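You operate a simulated robot arm through the tools that you are given. There is no shell and no other tool. Be economical: measure what you need, move in short steps, check, and stop when the job is done.

Carry out the task below with a simulated robot arm. There is one attempt and no reset: what you move stays moved.

## Task
Grip the long bolt, try both yellow-banded rings and take it out.
Fine: vice tight till the green pin shows; run each ring on till it binds or is fully on the thread, and lay it back; slacken the vice and stand the bolt head down on the table.

Only the result counts: the job must be done as asked and must still hold three seconds after the hand-in. Knocking over, shifting, dropping, spilling or breaking anything else fails it.

## Robot
A 7-joint arm with a two-finger parallel gripper, fixed in place. Base frame: the origin is at the foot of the arm, x ahead of it, y to its left, z up; the work surface is at about z = 0. Readings come in mm, degrees, newtons and seconds.
With the tool pointing down near the work surface it reaches from about 240 to 620 mm from the base axis. Its first joint turns from -66.0 to 66.0 degrees. Payload 2.6 kg.
The TCP is the grasp point between the finger pads, 30 mm short of the fingertips. In the tool frame z runs along the fingers and y along their closing line. The gripper opens to 94 mm. The fingers are 28 mm wide and 10 mm thick; the gripper's body (50 by 96 mm) begins 55 mm behind the TCP.
Orientation is that of the tool frame in the base frame, as [roll, pitch, yaw] about the fixed x, y, z axes, in that order (R = Rz(yaw) Ry(pitch) Rx(roll)). With the fingers straight down and closing along the base's y, the tool's x points along the base's -x, its y along +y and its z along -z.

## Interface
- The arm moves only by the tool send_rows. Its arguments are lists of equal length, an entry for each row: "dp": the shift along the tool's x, y, z in mm, a list of three; "angular": the turn, a rotation vector about the tool's x, y, z in degrees, a list of three; "jaw": the opening, from 0 (shut) to 1 (fully open). In form: {"dp": [[tx, ty, tz], ...], "angular": [[rx, ry, rz], ...], "jaw": [jaw, ...]}. A call has 1 to 12 rows; each row shifts and turns the commanded pose from where the row before left it, along the tool's axes as they then stand. A row lasts 0.2 s, in which the tool goes at most 50 mm and 8.6 degrees; a call with a longer step from one row to the next is refused whole, and so is a gripper value outside its range. Where a pose cannot be reached the arm comes as near as it can. A force on the tool above 70 N (or 10 N above the force at the start of the call, whichever is more), or a blocked arm, ends the call early, and 0.2 s more pass. The fingers move at their own pace (about 72 mm/s each) and stop on an object; they squeeze with about 21 N. The grip force told is the motor's: it shows also when the fingers shut on nothing. Time passes only in rows, and 0.2 s behind the last, so rows that do not move let the fingers close. It gives the time, the measured TCP pose, the force on the tool (base axes), the opening and the grip force at its end, in the units of the frame above (readings bear some noise), and new pictures: "pictures" is both (left out), scene, wrist or none.
- Cameras (640 x 400 px; columns grow to the right, rows downward): "scene" is fixed at [13.4, 436.1, 566.2]; the picture's right is [-0.93, -0.37, 0.00], its down [-0.18, 0.45, -0.87] and it looks along [0.32, -0.81, -0.49] (base axes); focal length 214 px, centre (320, 200). "wrist" rides on the gripper at [76, 14, -102] in the tool frame; the picture's right is [-0.18, 0.98, 0.00], its down [-0.75, -0.14, -0.64] and it looks along [-0.63, -0.12, 0.77] (tool axes); focal length 243 px, centre (320, 200). There is no depth. A picture from a camera that has moved, and an enlarged one, comes with that camera's place and axes in the base frame and with its lens. The place of the scene camera against the robot may be out by one fixed shift of up to 25 mm in any direction.
- inspect(camera, box): a new picture of the part [left, top, right, bottom] of that camera's present view, enlarged. It takes no simulated time.
- close_job(): hands the job in; it is judged then, once.

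Work in short steps. Places have to be worked out from the pictures, the camera data and where the tool is seen: move nearer, look again, correct. Check each grasp and each placing, and mend what went wrong. You have 120 turns and 170 pictures in all, those below and enlarged ones among them. Open the gripper and draw the arm clear of the work before you hand the job in, unless the task says otherwise; then end with one line.

The tools are called after "Emit:" by a JSON object that holds its "fn" and its "kwargs". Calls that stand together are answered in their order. send_rows: Moves the arm, as the interface text tells. Its arguments: {"type":"object","properties":{"dp":{"type":"array"},"angular":{"type":"array"},"jaw":{"type":"array"},"pictures":{"type":"string","enum":["both","scene","wrist","none"]}},"required":["dp","angular","jaw"]} The other tools are called the same way: inspect (camera, box) takes an enlarged picture of a part of a camera's view; close_job () hands the job in.

At the start:

```text
t: 0.0
eef_pos: [286.3, -73.3, 435.3]
orientation: [-180.0, 0.0, -180.0]
wrist_force: [-0.1, -1.2, -0.6]
finger_gap: 93.9
grasp_force: 0.1
```

scene: 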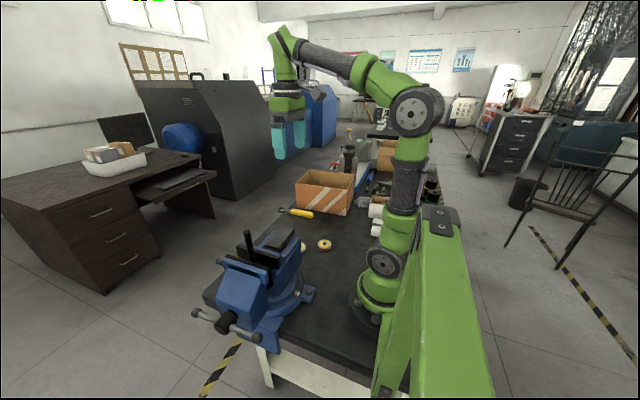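
wrist: 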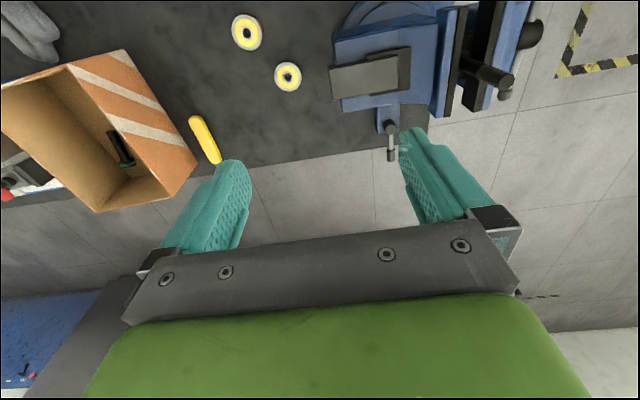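

The scene shows a vice, two yellow rings, a box, and perhaps bolts. I look closer at the vice and table.

Emit:
{"fn": "inspect", "kwargs": {"camera": "scene", "box": [190, 200, 350, 350]}}

Emit:
{"fn": "inspect", "kwargs": {"camera": "wrist", "box": [180, 0, 560, 180]}}

Emit:
{"fn": "inspect", "kwargs": {"camera": "scene", "box": [270, 110, 450, 230]}}

Emit:
{"fn": "inspect", "kwargs": {"camera": "wrist", "box": [0, 0, 240, 220]}}

```text
2.67 times, centred on (270, 275) of scene
camera zoom: at [13.4, 436.1, 566.2], right [-0.93, -0.37, 0.0], down [-0.18, 0.45, -0.87], along [0.32, -0.81, -0.49], focal length 572 px, centre (453, 0)
```

zoom: 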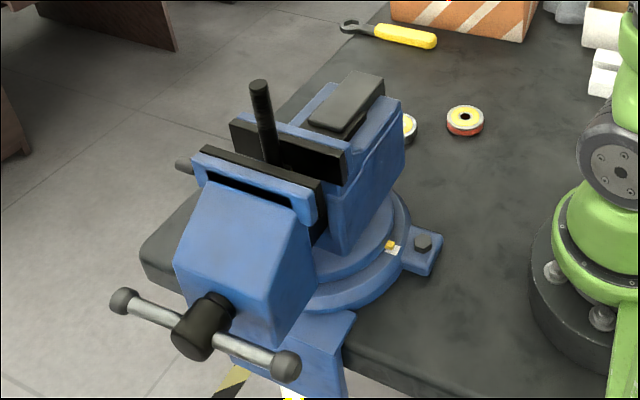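

```text
1.68 times, centred on (370, 90) of wrist
camera zoom: at [209.1, -56.4, 536.8], right [0.18, 0.98, 0.0], down [0.75, -0.14, 0.64], along [0.63, -0.12, -0.77], focal length 409 px, centre (236, 385)
```

zoom: 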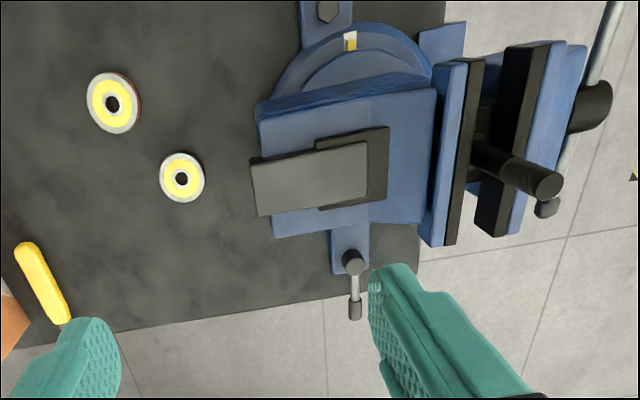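

```text
3.33 times, centred on (360, 170) of scene
camera zoom: at [13.4, 436.1, 566.2], right [-0.93, -0.37, 0.0], down [-0.18, 0.45, -0.87], along [0.32, -0.81, -0.49], focal length 715 px, centre (187, 300)
```

zoom: 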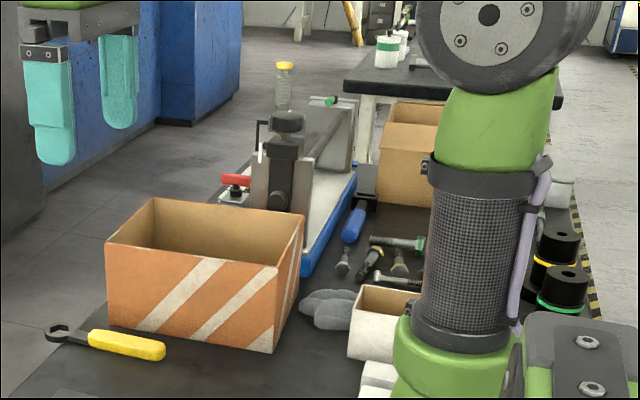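

```text
1.82 times, centred on (120, 110) of wrist
camera zoom: at [209.1, -56.4, 536.8], right [0.18, 0.98, 0.0], down [0.75, -0.14, 0.64], along [0.63, -0.12, -0.77], focal length 441 px, centre (684, 364)
```

zoom: 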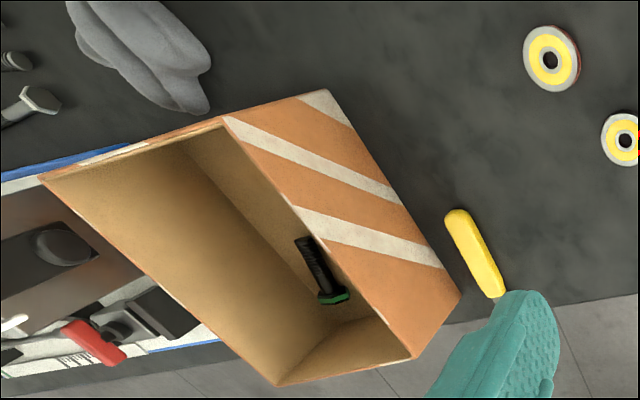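

I'll view the vice from nearer and from above: shift to +y.

Emit:
{"fn": "send_rows", "kwargs": {"dp": [[0, 45, 0], [0, 45, 0], [0, 45, 0], [20, 20, 0], [0, 0, 0]], "angular": [[0, 0, 0], [0, 0, 0], [0, 0, 0], [0, 0, 0], [0, 0, 0]], "jaw": [1, 1, 1, 1, 1], "pictures": "wrist"}}

```text
t: 1.2
eef_pos: [266.2, 81.1, 434.7]
orientation: [-180.0, 0.0, 179.9]
wrist_force: [-0.4, 0.9, 0.9]
finger_gap: 94.0
grasp_force: 0.0
camera wrist: at [189.0, 97.6, 535.8], right [0.18, 0.98, 0.0], down [0.75, -0.14, 0.64], along [0.63, -0.12, -0.77], focal length 243 px, centre (320, 200)
```

wrist: 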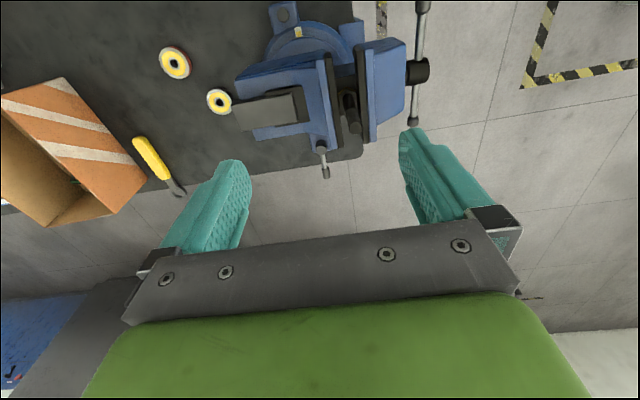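

Emit:
{"fn": "inspect", "kwargs": {"camera": "wrist", "box": [200, 0, 460, 180]}}

Emit:
{"fn": "inspect", "kwargs": {"camera": "scene", "box": [185, 220, 325, 350]}}

```text
2.22 times, centred on (330, 90) of wrist
camera zoom: at [189.0, 97.6, 535.8], right [0.18, 0.98, 0.0], down [0.75, -0.14, 0.64], along [0.63, -0.12, -0.77], focal length 539 px, centre (298, 444)
```

zoom: 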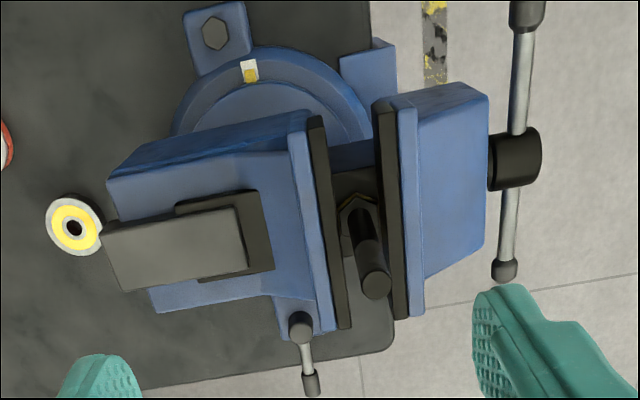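

```text
3.08 times, centred on (255, 285) of scene
camera zoom: at [13.3, 436.1, 566.2], right [-0.93, -0.37, 0.0], down [-0.18, 0.45, -0.87], along [0.32, -0.81, -0.49], focal length 660 px, centre (520, -62)
```

zoom: 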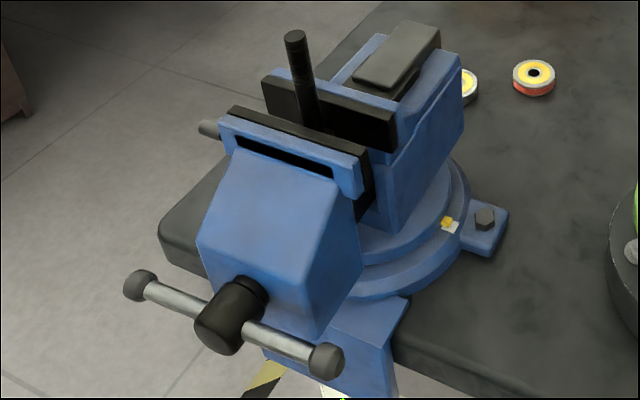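

The bolt stands head-down between loose jaws. Now look closer at the rings and the other side of the table.

Emit:
{"fn": "send_rows", "kwargs": {"dp": [[0, -48, 0], [0, -48, 0], [0, -48, 0], [0, -48, 0], [0, -48, 0], [0, -48, 0], [0, 0, 0]], "angular": [[0, 0, 0], [0, 0, 0], [0, 0, 0], [0, 0, 0], [0, 0, 0], [0, 0, 0], [0, 0, 0]], "jaw": [1, 1, 1, 1, 1, 1, 1], "pictures": "both"}}

Emit:
{"fn": "inspect", "kwargs": {"camera": "scene", "box": [340, 160, 450, 230]}}

Emit:
{"fn": "inspect", "kwargs": {"camera": "wrist", "box": [0, 0, 320, 200]}}

Emit:
{"fn": "inspect", "kwargs": {"camera": "scene", "box": [290, 225, 350, 265]}}

```text
t: 2.8
eef_pos: [266.5, -205.4, 437.5]
orientation: [179.9, -0.1, 179.9]
wrist_force: [1.1, -0.7, 0.2]
finger_gap: 93.8
grasp_force: 0.0
camera wrist: at [188.0, -190.7, 537.9], right [0.19, 0.98, 0.0], down [0.75, -0.14, 0.64], along [0.63, -0.12, -0.77], focal length 243 px, centre (320, 200)
```

scene: 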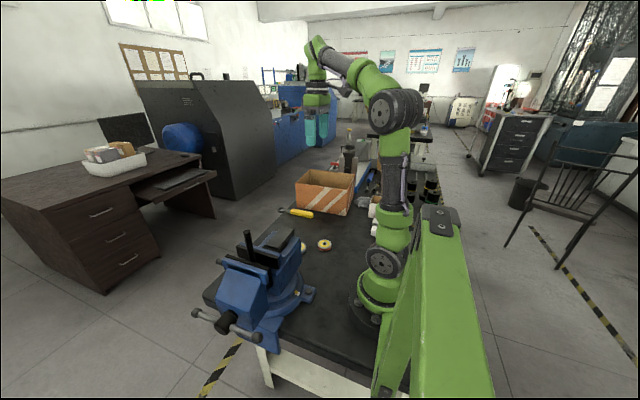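
wrist: 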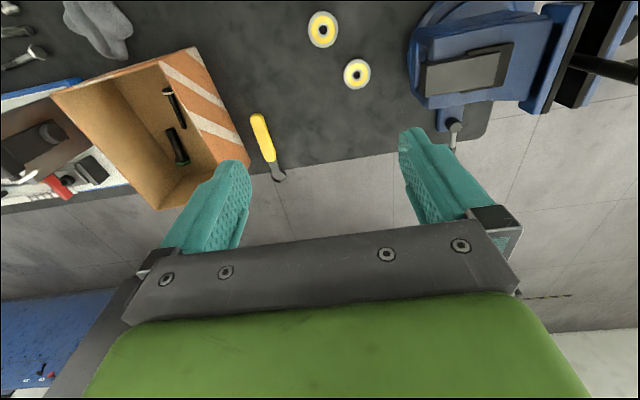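

```text
5.71 times, centred on (395, 195) of scene
camera zoom: at [13.4, 436.1, 566.2], right [-0.93, -0.37, 0.0], down [-0.18, 0.45, -0.87], along [0.32, -0.81, -0.49], focal length 1226 px, centre (-109, 229)
```

zoom: 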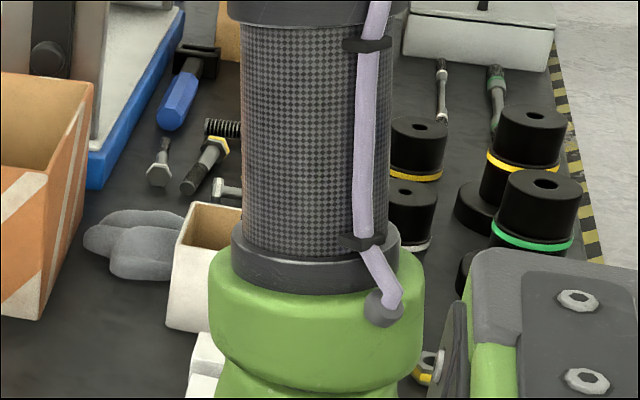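

```text
2.00 times, centred on (160, 100) of wrist
camera zoom: at [188.0, -190.7, 537.9], right [0.19, 0.98, 0.0], down [0.75, -0.14, 0.64], along [0.63, -0.12, -0.77], focal length 485 px, centre (640, 400)
```

zoom: 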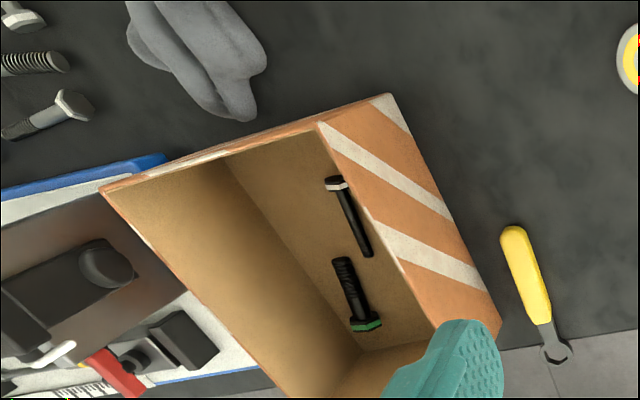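

```text
10.00 times, centred on (320, 245) of scene
camera zoom: at [13.4, 436.1, 566.2], right [-0.93, -0.37, 0.0], down [-0.18, 0.45, -0.87], along [0.32, -0.81, -0.49], focal length 2145 px, centre (320, -250)
```

zoom: 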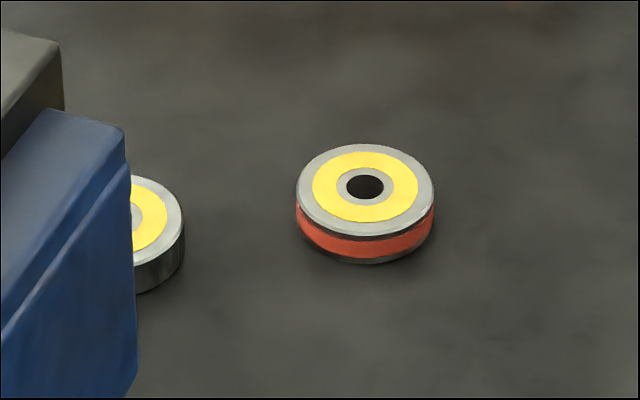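

The rings are thread gauges with yellow bands (plain and red); the long bolt already stands in the vice, top about (310,116,266), handle hub about (304,229,117). I move to beyond the handle to look at it and set up a tilted pushing pose.

Emit:
{"fn": "send_rows", "kwargs": {"dp": [[0, 49, 0], [0, 49, 0], [0, 49, 0], [0, 49, 0], [0, 49, 0], [0, 49, 0], [0, 49, 0], [0, 49, 0], [0, 49, 0], [0, 49, 0], [0, 49, 0], [0, 0, 0]], "angular": [[0, 0, 0], [0, 0, 0], [0, 0, 0], [0, 0, 0], [0, 0, 0], [0, 0, 0], [0, 0, 0], [0, 0, 0], [0, 0, 0], [0, 0, 0], [0, 0, 0], [0, 0, 0]], "jaw": [1, 1, 1, 1, 1, 1, 1, 0, 0, 0, 0, 0], "pictures": "wrist"}}

Emit:
{"fn": "send_rows", "kwargs": {"dp": [[0, 0, 0], [0, 0, 0], [0, 0, 0], [0, 0, 0], [0, 0, 0], [0, 0, 0], [0, 0, 0], [0, 0, 0]], "angular": [[8, 0, 0], [8, 0, 0], [8, 0, 0], [8, 0, 0], [8, 0, 0], [8, 0, 0], [8, 0, 0], [0, 0, 0]], "jaw": [0, 0, 0, 0, 0, 0, 0, 0], "pictures": "both"}}

```text
t: 5.4
eef_pos: [266.4, 333.5, 433.4]
orientation: [180.0, 0.0, 179.9]
wrist_force: [0.4, 0.1, 0.7]
finger_gap: 0.1
grasp_force: 20.6
camera wrist: at [189.6, 349.0, 535.3], right [0.19, 0.98, 0.0], down [0.75, -0.14, 0.64], along [0.63, -0.12, -0.77], focal length 243 px, centre (320, 200)
```

wrist: 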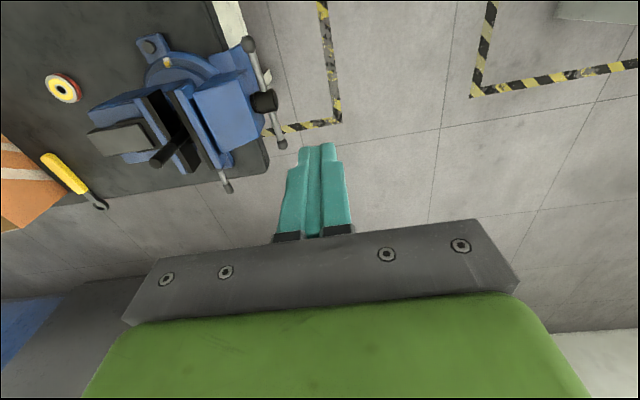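

```text
t: 7.2
eef_pos: [298.9, 212.7, 326.4]
orientation: [-124.0, 0.2, 180.0]
wrist_force: [-0.7, -0.5, 0.4]
finger_gap: 0.0
grasp_force: 20.8
out of reach, approached as far as the arm can: row 1, 2, 3, 4, 5, 6, 7
camera wrist: at [221.7, 307.3, 370.1], right [0.18, 0.55, -0.81], down [0.75, 0.45, 0.48], along [0.63, -0.7, -0.33], focal length 243 px, centre (320, 200)
```

scene: 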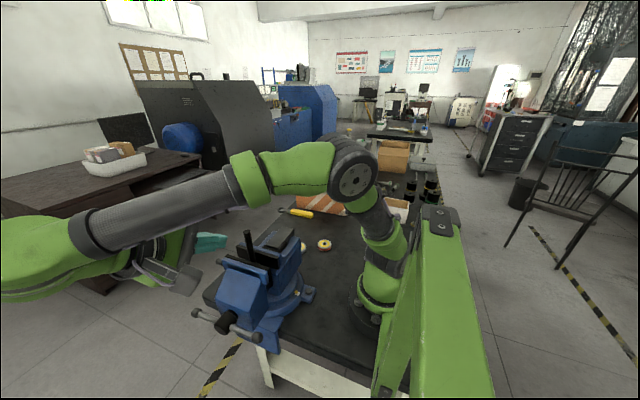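
wrist: 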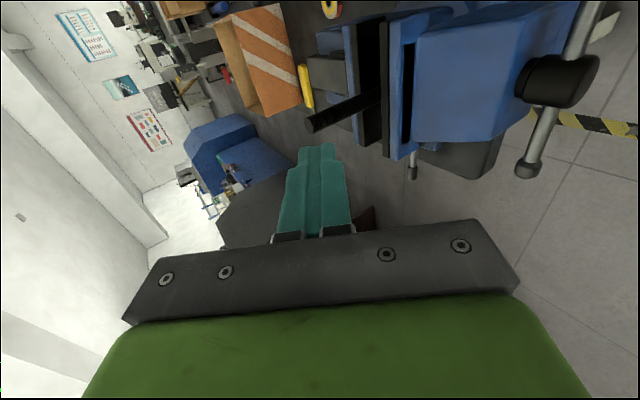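

The arm came short (tilted reach limit), but the view is good. Inspect the vice in detail.

Emit:
{"fn": "inspect", "kwargs": {"camera": "wrist", "box": [290, 0, 640, 200]}}

Emit:
{"fn": "send_rows", "kwargs": {"dp": [[0, 0, 0], [0, 0, 0]], "angular": [[-8, 0, 0], [-8, 0, 0]], "jaw": [0, 0], "pictures": "none"}}

```text
1.83 times, centred on (465, 100) of wrist
camera zoom: at [221.7, 307.3, 370.1], right [0.18, 0.55, -0.81], down [0.75, 0.45, 0.48], along [0.63, -0.7, -0.33], focal length 444 px, centre (55, 383)
```

zoom: 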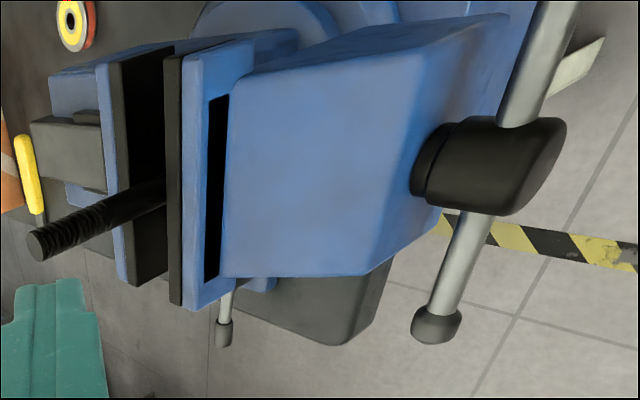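

```text
t: 7.8
eef_pos: [299.2, 213.0, 326.2]
orientation: [-140.1, -0.1, 179.8]
wrist_force: [0.0, 0.0, 0.0]
finger_gap: 0.2
grasp_force: 21.6
```

The bar lies about along x. I'll untilt, yaw 90° (camera on the +y side, closing line along x), with closed fingers to push the bar round in strokes.

Emit:
{"fn": "send_rows", "kwargs": {"dp": [[0, 0, 0], [0, 0, 0], [0, 0, 0], [0, 0, 0], [0, 0, 0], [0, 25, 0]], "angular": [[-8, 0, 0], [-8, 0, 0], [-8, 0, 0], [-8, 0, 0], [-8, 0, 0], [0, 0, 0]], "jaw": [0, 0, 0, 0, 0, 0], "pictures": "none"}}

Emit:
{"fn": "send_rows", "kwargs": {"dp": [[0, 0, 0], [0, 0, 0], [0, 0, 0], [0, 0, 0], [0, 0, 0], [0, 0, 0], [0, 0, 0], [0, 0, 0], [0, 0, 0], [0, 0, 0], [0, 0, 0], [0, 0, 0]], "angular": [[0, 0, 8.2], [0, 0, 8.2], [0, 0, 8.2], [0, 0, 8.2], [0, 0, 8.2], [0, 0, 8.2], [0, 0, 8.2], [0, 0, 8.2], [0, 0, 8.2], [0, 0, 8.2], [0, 0, 8], [0, 0, 0]], "jaw": [0, 0, 0, 0, 0, 0, 0, 0, 0, 0, 0, 0], "pictures": "both"}}

```text
t: 9.2
eef_pos: [299.0, 238.3, 326.3]
orientation: [179.9, 0.0, 179.9]
wrist_force: [0.6, 0.1, -0.5]
finger_gap: 0.2
grasp_force: 21.5
```

```text
t: 11.8
eef_pos: [299.7, 237.2, 325.5]
orientation: [-180.0, -0.1, 89.8]
wrist_force: [0.5, -0.7, 1.3]
finger_gap: 0.0
grasp_force: 20.9
camera wrist: at [313.5, 316.1, 426.8], right [0.98, -0.19, 0.0], down [-0.14, -0.75, 0.64], along [-0.12, -0.63, -0.77], focal length 243 px, centre (320, 200)
```

scene: 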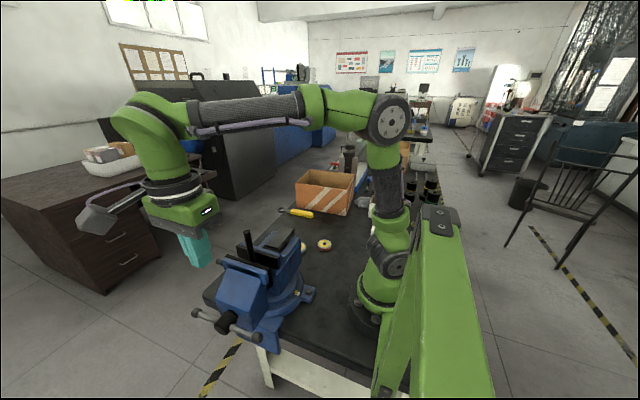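
wrist: 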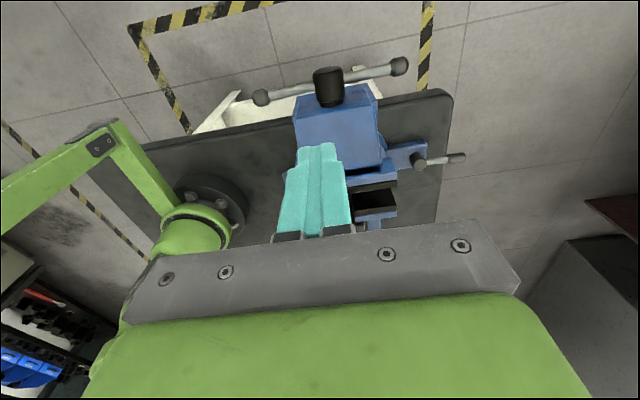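

Axis estimate about (307,232,100), bar half-length ~87. I tilt slightly outward and go above the robot-side half of the bar.

Emit:
{"fn": "send_rows", "kwargs": {"dp": [[10, -27, 0], [0, -27, 0], [0, 0, 45], [0, 0, 45], [0, 0, 45], [0, 0, 0]], "angular": [[0, 0, 0], [0, 0, 0], [0, 0, 0], [0, -6, 0], [0, -6, 0], [0, 0, 0]], "jaw": [0, 0, 0, 0, 0, 0], "pictures": "both"}}

Emit:
{"fn": "inspect", "kwargs": {"camera": "scene", "box": [170, 220, 330, 350]}}

```text
t: 13.2
eef_pos: [248.0, 243.0, 193.0]
orientation: [-180.0, 12.1, 89.8]
wrist_force: [0.1, -0.6, -0.3]
finger_gap: 0.0
grasp_force: 20.8
camera wrist: at [260.1, 340.6, 275.4], right [0.98, -0.18, 0.04], down [-0.14, -0.6, 0.79], along [-0.12, -0.78, -0.62], focal length 243 px, centre (320, 200)
```

scene: 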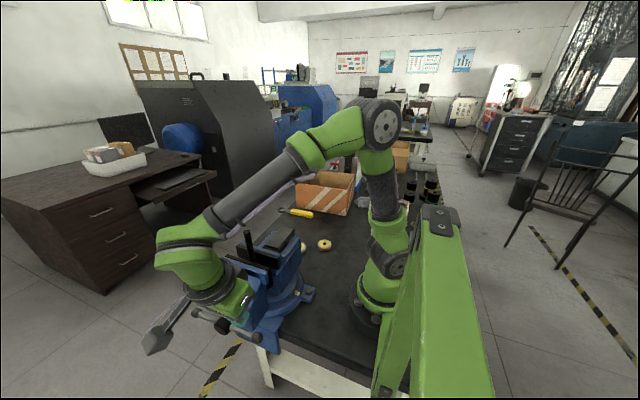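
wrist: 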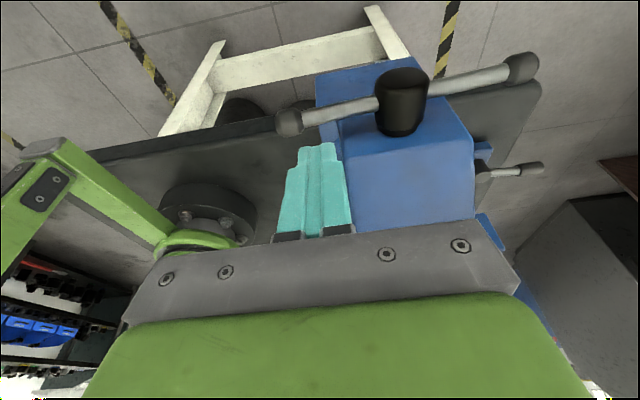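

```text
3.08 times, centred on (250, 285) of scene
camera zoom: at [13.4, 436.1, 566.2], right [-0.93, -0.37, 0.0], down [-0.18, 0.45, -0.87], along [0.32, -0.81, -0.49], focal length 660 px, centre (535, -62)
```

zoom: 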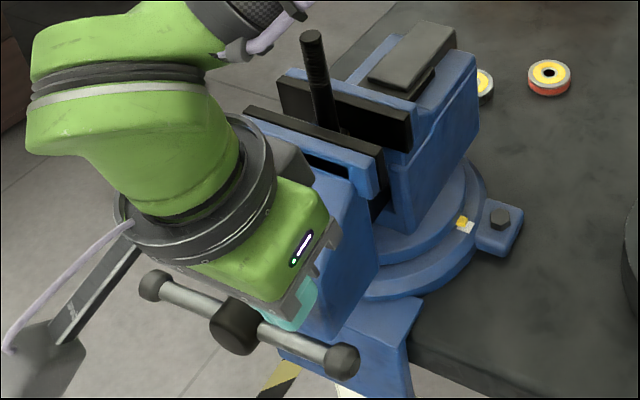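

Hub axis now (310,228,95), bar nearly horizontal. I lower onto the robot-side half and start pushing it downward (clockwise seen from the handle side).

Emit:
{"fn": "send_rows", "kwargs": {"dp": [[2.6, 0, 26], [2.6, 0, 26], [1, 0, 5], [1, -1, 5], [1, -1, 5], [2, 0.5, 9.3], [1.9, 1.5, 8.8], [0, 0, 0]], "angular": [[0, 0, 0], [0, 0, 0], [0, 0, 0], [0, 0, 0], [0, 0, 0], [0, 0, 0], [0, 0, 0], [0, 0, 0]], "jaw": [0, 0, 0, 0, 0, 0, 0, 0], "pictures": "wrist"}}

```text
t: 15.0
eef_pos: [243.8, 236.8, 105.1]
orientation: [-179.9, 12.0, 90.0]
wrist_force: [2.9, 4.1, 9.5]
finger_gap: 0.0
grasp_force: 21.0
camera wrist: at [257.5, 336.0, 188.6], right [0.98, -0.18, 0.04], down [-0.14, -0.6, 0.78], along [-0.12, -0.78, -0.62], focal length 243 px, centre (320, 200)
```

wrist: 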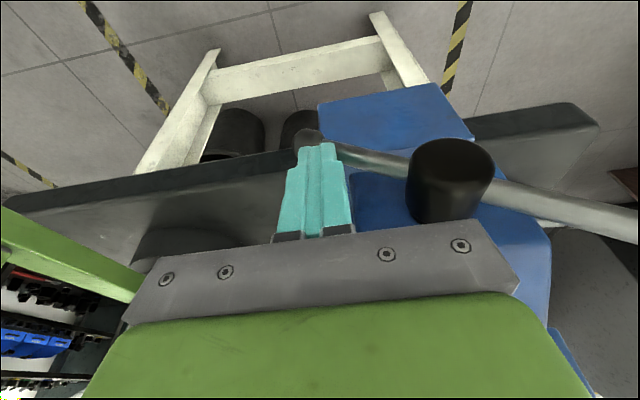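

Contact made and the bar turns easily. Continue the arc downward.

Emit:
{"fn": "send_rows", "kwargs": {"dp": [[1.9, 3, 8.8], [1.8, 5, 8.4], [1.7, 6.5, 7.9], [1, 5, 4.5], [0, 0, 0]], "angular": [[0, 0, 0], [0, 0, 0], [0, 0, 0], [0, 0, 0], [0, 0, 0]], "jaw": [0, 0, 0, 0, 0], "pictures": "wrist"}}

Emit:
{"fn": "inspect", "kwargs": {"camera": "scene", "box": [170, 220, 330, 350]}}

```text
t: 16.2
eef_pos: [264.8, 237.8, 76.6]
orientation: [-179.9, 12.1, 90.1]
wrist_force: [-5.7, 8.4, 12.0]
finger_gap: 0.0
grasp_force: 20.7
camera wrist: at [277.2, 335.5, 158.3], right [0.98, -0.18, 0.04], down [-0.14, -0.6, 0.78], along [-0.12, -0.78, -0.62], focal length 243 px, centre (320, 200)
```

wrist: 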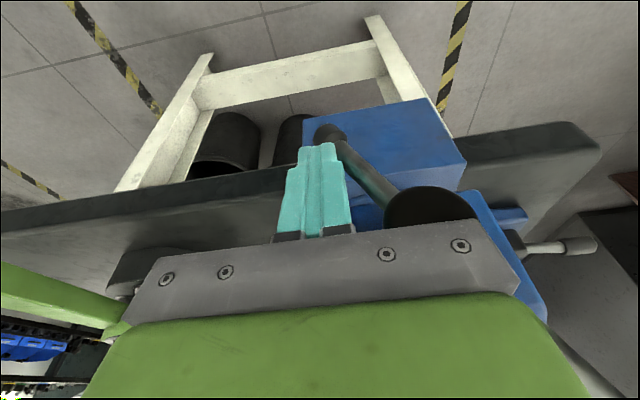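

```text
3.08 times, centred on (250, 285) of scene
camera zoom: at [13.3, 436.1, 566.2], right [-0.93, -0.37, 0.0], down [-0.18, 0.45, -0.87], along [0.32, -0.81, -0.49], focal length 660 px, centre (535, -62)
```

zoom: 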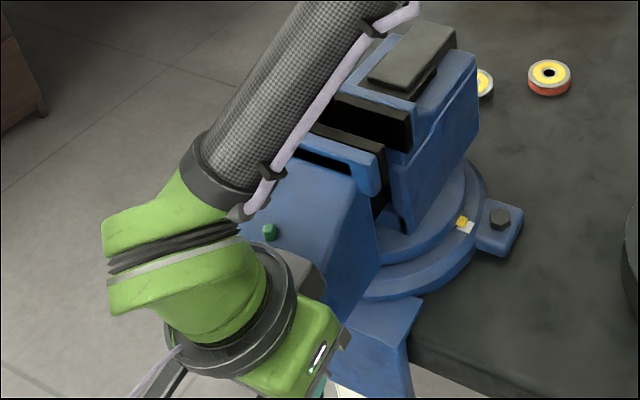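

A green pin has appeared on the moving jaw block. I back off and check the jaws.

Emit:
{"fn": "send_rows", "kwargs": {"dp": [[0, -20, 0], [0, -5, -40], [0, 0, -45], [0, 0, -45], [0, 0, -45], [0, 0, -40]], "angular": [[0, 0, 0], [0, 0, 0], [0, 0, 0], [0, 6, 0], [0, 6, 0], [0, 0, 0]], "jaw": [0, 0, 0, 0, 0, 0], "pictures": "wrist"}}

Emit:
{"fn": "inspect", "kwargs": {"camera": "scene", "box": [170, 220, 330, 350]}}

Emit:
{"fn": "inspect", "kwargs": {"camera": "wrist", "box": [240, 0, 500, 220]}}

```text
t: 17.6
eef_pos: [240.2, 269.5, 290.1]
orientation: [-179.9, 0.0, 90.0]
wrist_force: [-0.3, 0.6, -0.1]
finger_gap: 0.0
grasp_force: 21.4
camera wrist: at [253.0, 347.7, 391.5], right [0.98, -0.18, 0.0], down [-0.14, -0.75, 0.64], along [-0.12, -0.63, -0.77], focal length 243 px, centre (320, 200)
```

wrist: 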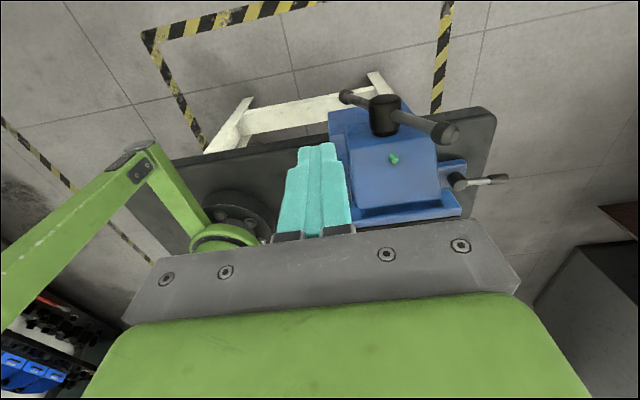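

```text
3.08 times, centred on (250, 285) of scene
camera zoom: at [13.3, 436.1, 566.2], right [-0.93, -0.37, 0.0], down [-0.18, 0.45, -0.87], along [0.32, -0.81, -0.49], focal length 660 px, centre (535, -62)
```

zoom: 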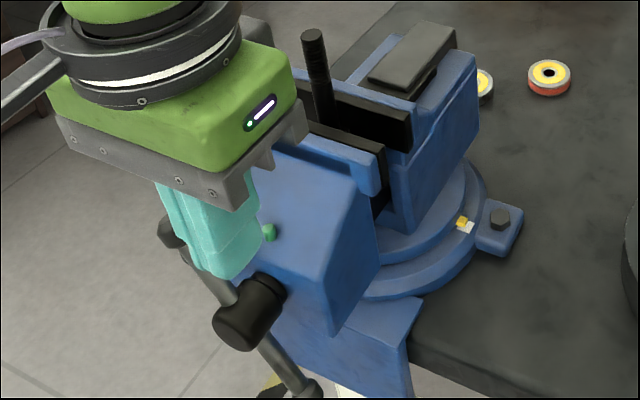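

```text
1.82 times, centred on (370, 110) of wrist
camera zoom: at [253.0, 347.7, 391.5], right [0.98, -0.18, 0.0], down [-0.14, -0.75, 0.64], along [-0.12, -0.63, -0.77], focal length 441 px, centre (229, 364)
```

zoom: 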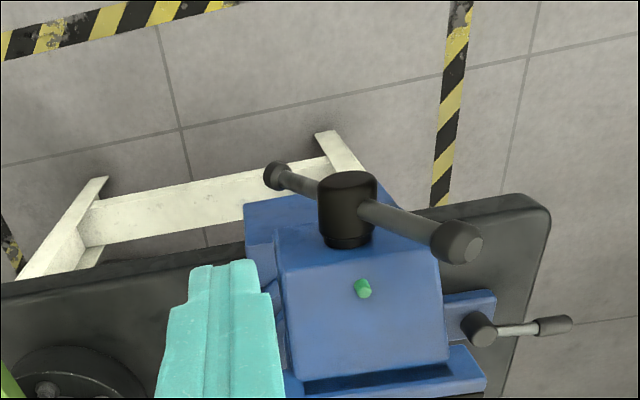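

The pin is out: vice tight after ~50°. Now I measure the clamped bolt from above.

Emit:
{"fn": "send_rows", "kwargs": {"dp": [[0, 0, -48], [-45, 15, -12], [-48, 0, 0], [-48, 0, 0], [0, 0, 0]], "angular": [[0, 0, 0], [0, 0, 0], [0, 0, 0], [0, 0, 0], [0, 0, 0]], "jaw": [0, 0, 0, 0, 0], "pictures": "wrist"}}

Emit:
{"fn": "inspect", "kwargs": {"camera": "wrist", "box": [290, 40, 450, 180]}}

```text
t: 18.8
eef_pos: [254.8, 130.4, 346.7]
orientation: [-180.0, 0.0, 90.0]
wrist_force: [-0.3, 0.1, 0.4]
finger_gap: 0.0
grasp_force: 20.8
camera wrist: at [268.1, 207.4, 447.9], right [0.98, -0.18, 0.0], down [-0.14, -0.75, 0.64], along [-0.12, -0.63, -0.77], focal length 243 px, centre (320, 200)
```

wrist: 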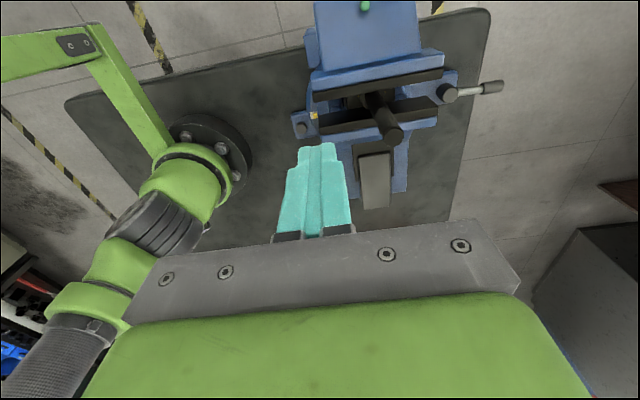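

```text
2.86 times, centred on (370, 110) of wrist
camera zoom: at [268.1, 207.4, 447.9], right [0.98, -0.18, 0.0], down [-0.14, -0.75, 0.64], along [-0.12, -0.63, -0.77], focal length 693 px, centre (177, 457)
```

zoom: 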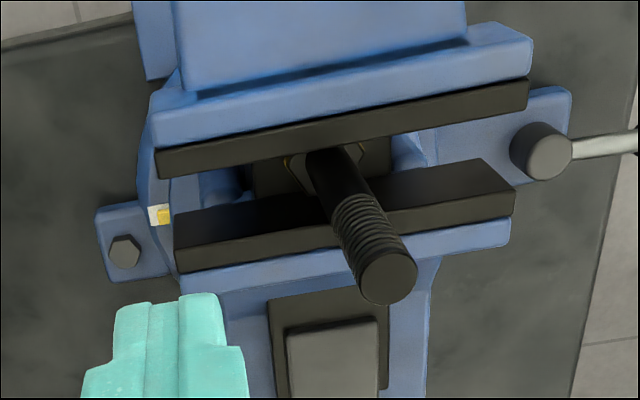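

The bolt is clamped; top about (310,111,266), thread on its upper part. Now go over the plain ring and turn the wrist back.

Emit:
{"fn": "send_rows", "kwargs": {"dp": [[-45, 10, 0], [-45, 10, 0], [-45, 10, 0], [-45, 5, 0], [-45, 5, 0], [-40, 0, 0], [0, 0, 0]], "angular": [[0, 0, 0], [0, 0, 0], [0, 0, 0], [0, 0, 0], [0, 0, 0], [0, 0, 0], [0, 0, 0]], "jaw": [0, 0, 0, 0, 1, 1, 1], "pictures": "none"}}

Emit:
{"fn": "send_rows", "kwargs": {"dp": [[0, 0, 0], [0, 0, 0], [0, 0, 0], [0, 0, 0], [0, 0, 0], [0, 0, 0], [0, 0, 0], [0, 0, 30], [0, 0, 30], [0, 0, 30], [0, 0, 30], [0, 0, 0]], "angular": [[0, 0, -8.2], [0, 0, -8.2], [0, 0, -8.2], [0, 0, -8.2], [0, 0, -8.2], [0, 0, -8.2], [0, 0, -8.2], [0, 0, -8.2], [0, 0, -8.2], [0, 0, -8.2], [0, 0, -8], [0, 0, 0]], "jaw": [1, 1, 1, 1, 1, 1, 1, 1, 1, 1, 1, 1], "pictures": "wrist"}}

```text
t: 20.4
eef_pos: [298.7, -136.6, 349.4]
orientation: [180.0, 0.0, 90.0]
wrist_force: [0.9, 0.6, 1.1]
finger_gap: 94.3
grasp_force: 0.1
```

```text
t: 23.0
eef_pos: [293.0, -133.8, 226.9]
orientation: [180.0, 0.1, -180.0]
wrist_force: [0.8, 0.1, -0.5]
finger_gap: 94.0
grasp_force: 0.1
camera wrist: at [215.1, -118.1, 327.7], right [0.18, 0.98, 0.0], down [0.75, -0.14, 0.64], along [0.63, -0.12, -0.77], focal length 243 px, centre (320, 200)
```

wrist: 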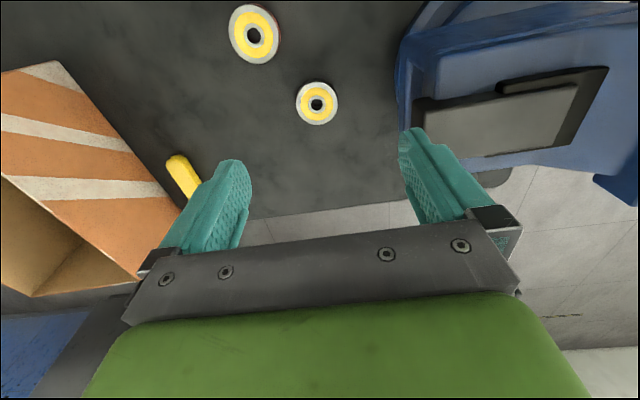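

Ring 1 at (316.5,-141.6), OD ~54. I move over it and turn the wrist another −90° so there is a large clockwise range for threading.

Emit:
{"fn": "send_rows", "kwargs": {"dp": [[-23.5, -8, 0], [0, 0, 0], [0, 0, 0], [0, 0, 0], [0, 0, 0], [0, 0, 0], [0, 0, 0], [0, 0, 0], [0, 0, 0], [0, 0, 0], [0, 0, 0], [0, 0, 0]], "angular": [[0, 0, 0], [0, 0, -8.2], [0, 0, -8.2], [0, 0, -8.2], [0, 0, -8.2], [0, 0, -8.2], [0, 0, -8.2], [0, 0, -8.2], [0, 0, -8.2], [0, 0, -8.2], [0, 0, -8.2], [0, 0, -8]], "jaw": [1, 1, 1, 1, 1, 1, 1, 1, 1, 1, 1, 1], "pictures": "wrist"}}

```text
t: 25.6
eef_pos: [318.3, -143.8, 228.3]
orientation: [180.0, -0.1, -89.8]
wrist_force: [-0.5, 0.4, -0.4]
finger_gap: 93.9
grasp_force: 0.1
camera wrist: at [302.7, -218.6, 328.4], right [-0.98, 0.18, 0.0], down [0.14, 0.75, 0.64], along [0.12, 0.63, -0.77], focal length 243 px, centre (320, 200)
```

wrist: 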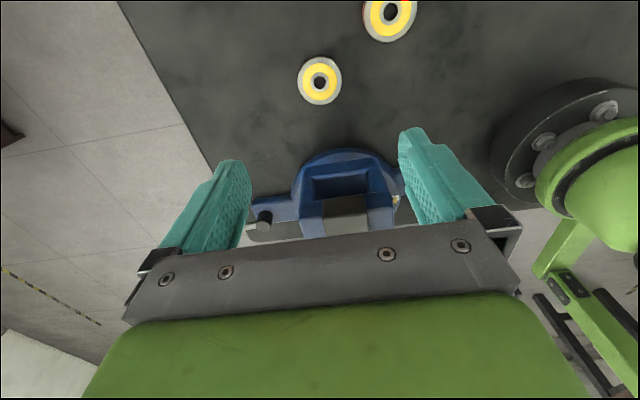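

Aligned. Descend and grip the ring.

Emit:
{"fn": "send_rows", "kwargs": {"dp": [[-2, 1, 45], [0, 0, 45], [0, 0, 45], [0, 0, 40], [0, 0, 20], [0, 0, 0], [0, 0, 0], [0, 0, 0]], "angular": [[0, 0, 0], [0, 0, 0], [0, 0, 0], [0, 0, 0], [0, 0, 0], [0, 0, 0], [0, 0, 0], [0, 0, 0]], "jaw": [1, 1, 1, 1, 1, 0.45, 0.4, 0.4], "pictures": "wrist"}}

```text
t: 27.4
eef_pos: [318.7, -141.7, 32.6]
orientation: [179.9, 0.1, -90.1]
wrist_force: [-0.1, 0.5, 0.0]
finger_gap: 51.7
grasp_force: 21.3
camera wrist: at [303.0, -215.9, 133.7], right [-0.98, 0.18, 0.0], down [0.14, 0.75, 0.64], along [0.12, 0.63, -0.77], focal length 243 px, centre (320, 200)
```

wrist: 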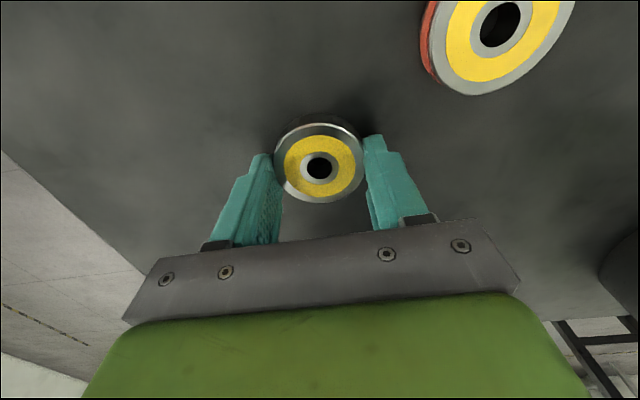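

Gripped (51.7 mm). Lift and carry toward the bolt, stopping short for a look.

Emit:
{"fn": "send_rows", "kwargs": {"dp": [[0, 0, -45], [0, 0, -45], [0, 0, -45], [0, 0, -45], [0, 0, -45], [0, 0, -45], [0, 0, -40], [-48, 0, 0], [-48, 8, 0], [-48, 0, 0], [-48, 0, 0], [0, 0, 0]], "angular": [[0, 0, 0], [0, 0, 0], [0, 0, 0], [0, 0, 0], [0, 0, 0], [0, 0, 0], [0, 0, 0], [0, 0, 0], [0, 0, 0], [0, 0, 0], [0, 0, 0], [0, 0, 0]], "jaw": [0.4, 0.4, 0.4, 0.4, 0.4, 0.4, 0.4, 0.4, 0.4, 0.4, 0.4, 0.4], "pictures": "both"}}

Emit:
{"fn": "inspect", "kwargs": {"camera": "wrist", "box": [240, 110, 400, 240]}}

```text
t: 30.0
eef_pos: [309.0, 48.3, 343.6]
orientation: [-180.0, 0.0, -90.1]
wrist_force: [-0.1, -0.7, -0.2]
finger_gap: 37.3
grasp_force: 0.0
camera wrist: at [293.1, -25.2, 444.5], right [-0.98, 0.19, 0.0], down [0.14, 0.75, 0.64], along [0.12, 0.63, -0.77], focal length 243 px, centre (320, 200)
```

scene: 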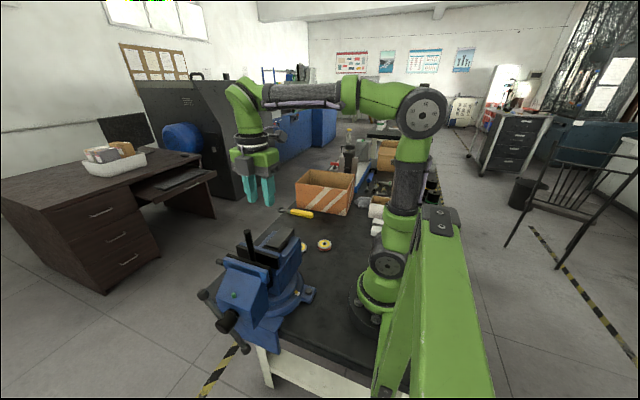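
wrist: 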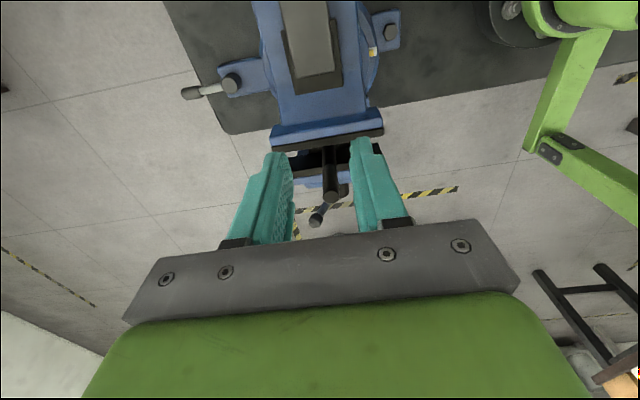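

```text
3.08 times, centred on (320, 175) of wrist
camera zoom: at [293.1, -25.2, 444.5], right [-0.98, 0.19, 0.0], down [0.14, 0.75, 0.64], along [0.12, 0.63, -0.77], focal length 746 px, centre (320, 277)
```

zoom: 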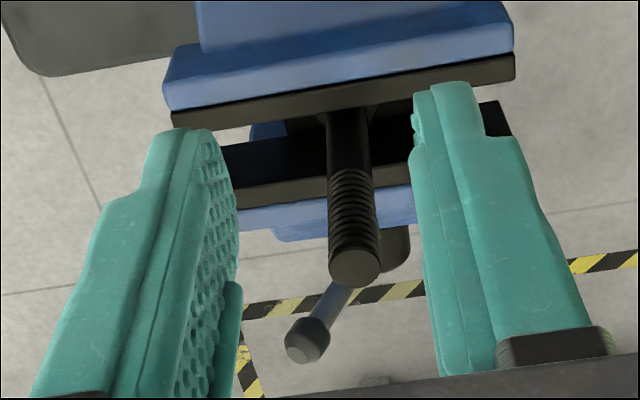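

The gripper is empty — the ring slipped out. Bolt top refined to (309,114,272). Go back to look at the ring.

Emit:
{"fn": "send_rows", "kwargs": {"dp": [[48, 0, 0], [48, -8, 0], [48, 0, 0], [48, 0, 40], [0, 0, 45], [0, 0, 45], [0, 0, 45], [0, 0, 0]], "angular": [[0, 0, 0], [0, 0, 0], [0, 0, 0], [0, 0, 0], [0, 0, 0], [0, 0, 0], [0, 0, 0], [0, 0, 0]], "jaw": [0.4, 0.4, 0.4, 1, 1, 1, 1, 1], "pictures": "wrist"}}

Emit:
{"fn": "inspect", "kwargs": {"camera": "wrist", "box": [260, 0, 420, 130]}}

```text
refused: row 4 steps farther than a row can; nothing moved
```

```text
3.08 times, centred on (340, 65) of wrist
camera zoom: at [293.1, -25.2, 444.5], right [-0.98, 0.19, 0.0], down [0.14, 0.75, 0.64], along [0.12, 0.63, -0.77], focal length 746 px, centre (258, 615)
```

zoom: 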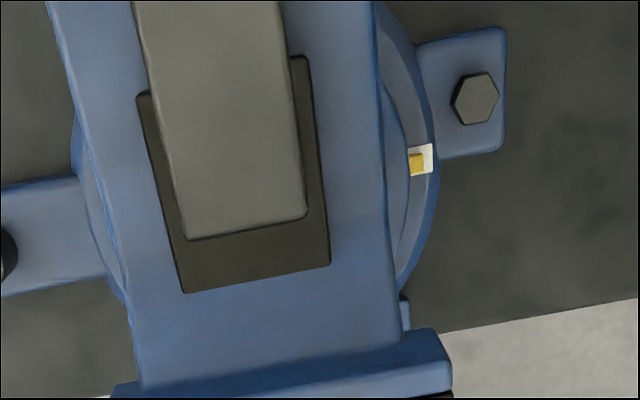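

Step too long; redo with split rows.

Emit:
{"fn": "send_rows", "kwargs": {"dp": [[48, 0, 0], [48, -8, 0], [48, 0, 0], [47, 0, 0], [0, 0, 45], [0, 0, 45], [0, 0, 45], [0, 0, 0]], "angular": [[0, 0, 0], [0, 0, 0], [0, 0, 0], [0, 0, 0], [0, 0, 0], [0, 0, 0], [0, 0, 0], [0, 0, 0]], "jaw": [0.4, 0.4, 0.4, 1, 1, 1, 1, 1], "pictures": "wrist"}}

Emit:
{"fn": "inspect", "kwargs": {"camera": "wrist", "box": [260, 0, 420, 130]}}

```text
t: 31.8
eef_pos: [317.5, -140.4, 209.4]
orientation: [-179.9, -0.1, -90.0]
wrist_force: [0.3, 0.5, -0.5]
finger_gap: 94.0
grasp_force: 0.1
camera wrist: at [301.8, -214.8, 309.6], right [-0.98, 0.18, 0.0], down [0.14, 0.75, 0.64], along [0.12, 0.63, -0.77], focal length 243 px, centre (320, 200)
```

wrist: 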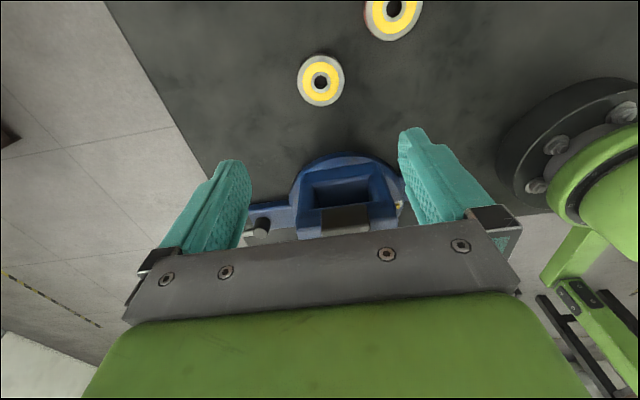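

```text
3.08 times, centred on (340, 65) of wrist
camera zoom: at [301.8, -214.8, 309.6], right [-0.98, 0.18, 0.0], down [0.14, 0.75, 0.64], along [0.12, 0.63, -0.77], focal length 746 px, centre (258, 615)
```

zoom: 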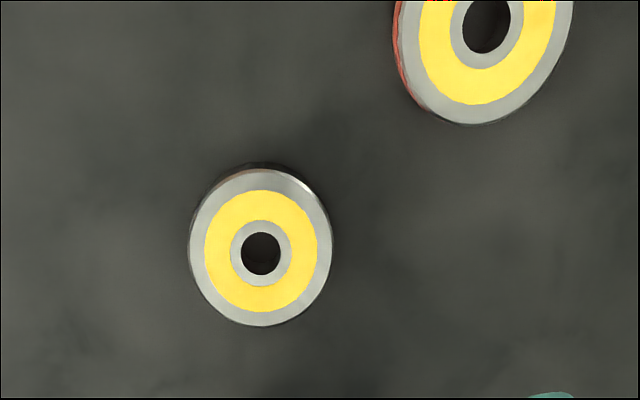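

Ring is where it was, (315,-143.5). Re-grip lower with full closing command, lift slowly and check.

Emit:
{"fn": "send_rows", "kwargs": {"dp": [[3, 2.5, 45], [0, 0, 45], [0, 0, 45], [0, 0, 35], [0, 0, 8.5], [0, 0, 0], [0, 0, 0], [0, 0, 0], [0, 0, 0]], "angular": [[0, 0, 0], [0, 0, 0], [0, 0, 0], [0, 0, 0], [0, 0, 0], [0, 0, 0], [0, 0, 0], [0, 0, 0], [0, 0, 0]], "jaw": [1, 1, 1, 1, 1, 0.5, 0, 0, 0], "pictures": "none"}}

Emit:
{"fn": "send_rows", "kwargs": {"dp": [[0, 0, -5], [0, 0, -10], [0, 0, -15], [0, 0, 0]], "angular": [[0, 0, 0], [0, 0, 0], [0, 0, 0], [0, 0, 0]], "jaw": [0, 0, 0, 0], "pictures": "wrist"}}

```text
t: 33.8
eef_pos: [314.6, -147.0, 30.4]
orientation: [-179.9, -0.1, -90.2]
wrist_force: [-25.3, -11.8, 61.3]
finger_gap: 52.7
grasp_force: 21.4
```

```text
t: 34.8
eef_pos: [314.3, -144.1, 59.0]
orientation: [-180.0, 0.0, -90.1]
wrist_force: [0.2, 0.4, -2.1]
finger_gap: 51.6
grasp_force: 21.2
camera wrist: at [299.3, -218.6, 159.8], right [-0.98, 0.18, 0.0], down [0.14, 0.75, 0.64], along [0.12, 0.63, -0.77], focal length 243 px, centre (320, 200)
```

wrist: 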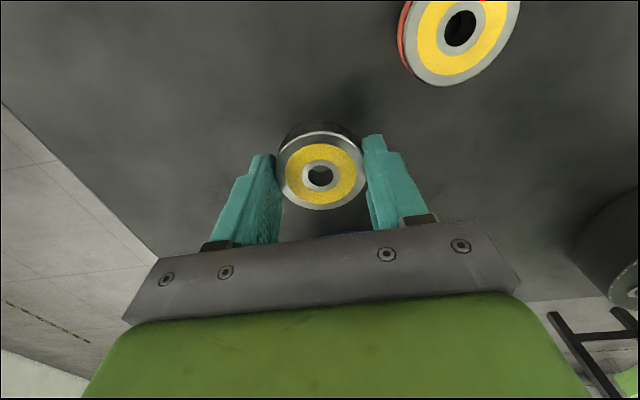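

Ring held (51.6 mm, ~2 N weight). Carry it above the bolt, smoothly.

Emit:
{"fn": "send_rows", "kwargs": {"dp": [[0, 0, -15], [0, 0, -25], [0, 0, -35], [0, 0, -40], [0, 0, -40], [0, 0, -40], [0, 0, -35], [0, 0, -25], [0, 0, -16], [-10, 0, 0], [-25, 0, 0], [-35, 0, 0]], "angular": [[0, 0, 0], [0, 0, 0], [0, 0, 0], [0, 0, 0], [0, 0, 0], [0, 0, 0], [0, 0, 0], [0, 0, 0], [0, 0, 0], [0, 0, 0], [0, 0, 0], [0, 0, 0]], "jaw": [0, 0, 0, 0, 0, 0, 0, 0, 0, 0, 0, 0], "pictures": "none"}}

Emit:
{"fn": "send_rows", "kwargs": {"dp": [[-30, 5, 0], [-40, 0, 0], [-40, 0, 0], [-35, 0, 0], [-25, 0, 0], [-15, 0, 0], [0, 0, 0]], "angular": [[0, 0, 0], [0, 0, 0], [0, 0, 0], [0, 0, 0], [0, 0, 0], [0, 0, 0], [0, 0, 0]], "jaw": [0, 0, 0, 0, 0, 0, 0], "pictures": "both"}}

Emit:
{"fn": "inspect", "kwargs": {"camera": "scene", "box": [200, 180, 320, 280]}}

Emit:
{"fn": "inspect", "kwargs": {"camera": "wrist", "box": [240, 110, 400, 240]}}

```text
t: 37.4
eef_pos: [313.1, -76.8, 330.7]
orientation: [179.9, 0.0, -90.1]
wrist_force: [-0.4, -0.9, -2.8]
finger_gap: 51.9
grasp_force: 21.3
```

```text
t: 39.0
eef_pos: [308.5, 109.6, 331.2]
orientation: [179.9, 0.0, -90.0]
wrist_force: [0.2, 0.1, -2.7]
finger_gap: 51.5
grasp_force: 21.3
camera wrist: at [294.6, 35.7, 432.4], right [-0.98, 0.18, 0.0], down [0.14, 0.75, 0.64], along [0.12, 0.63, -0.77], focal length 243 px, centre (320, 200)
```

scene: 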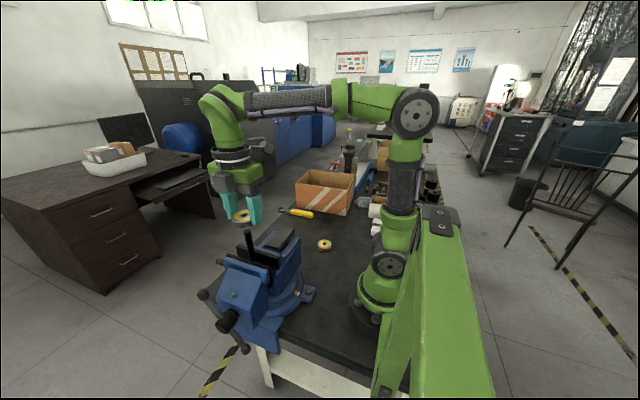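
wrist: 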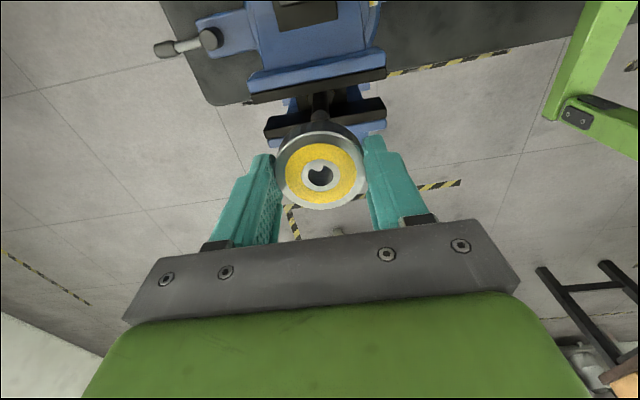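

```text
4.00 times, centred on (260, 230) of scene
camera zoom: at [13.4, 436.1, 566.2], right [-0.93, -0.37, 0.0], down [-0.18, 0.45, -0.87], along [0.32, -0.81, -0.49], focal length 858 px, centre (560, 80)
```

zoom: 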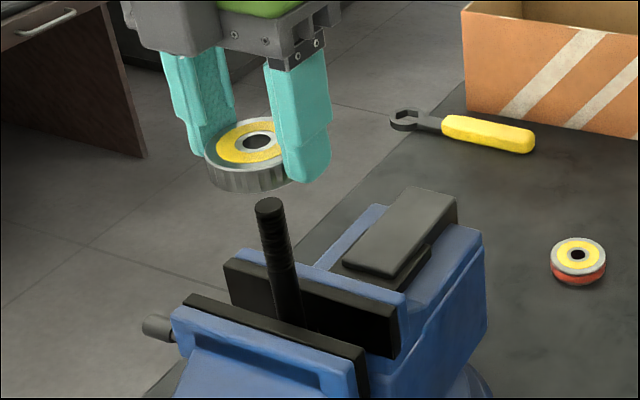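

```text
3.08 times, centred on (320, 175) of wrist
camera zoom: at [294.6, 35.7, 432.4], right [-0.98, 0.18, 0.0], down [0.14, 0.75, 0.64], along [0.12, 0.63, -0.77], focal length 746 px, centre (320, 277)
```

zoom: 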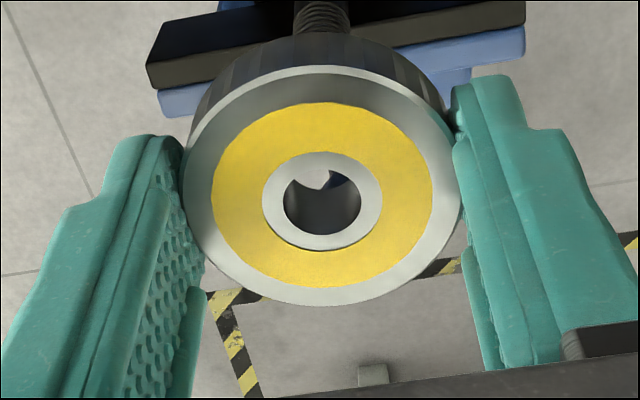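

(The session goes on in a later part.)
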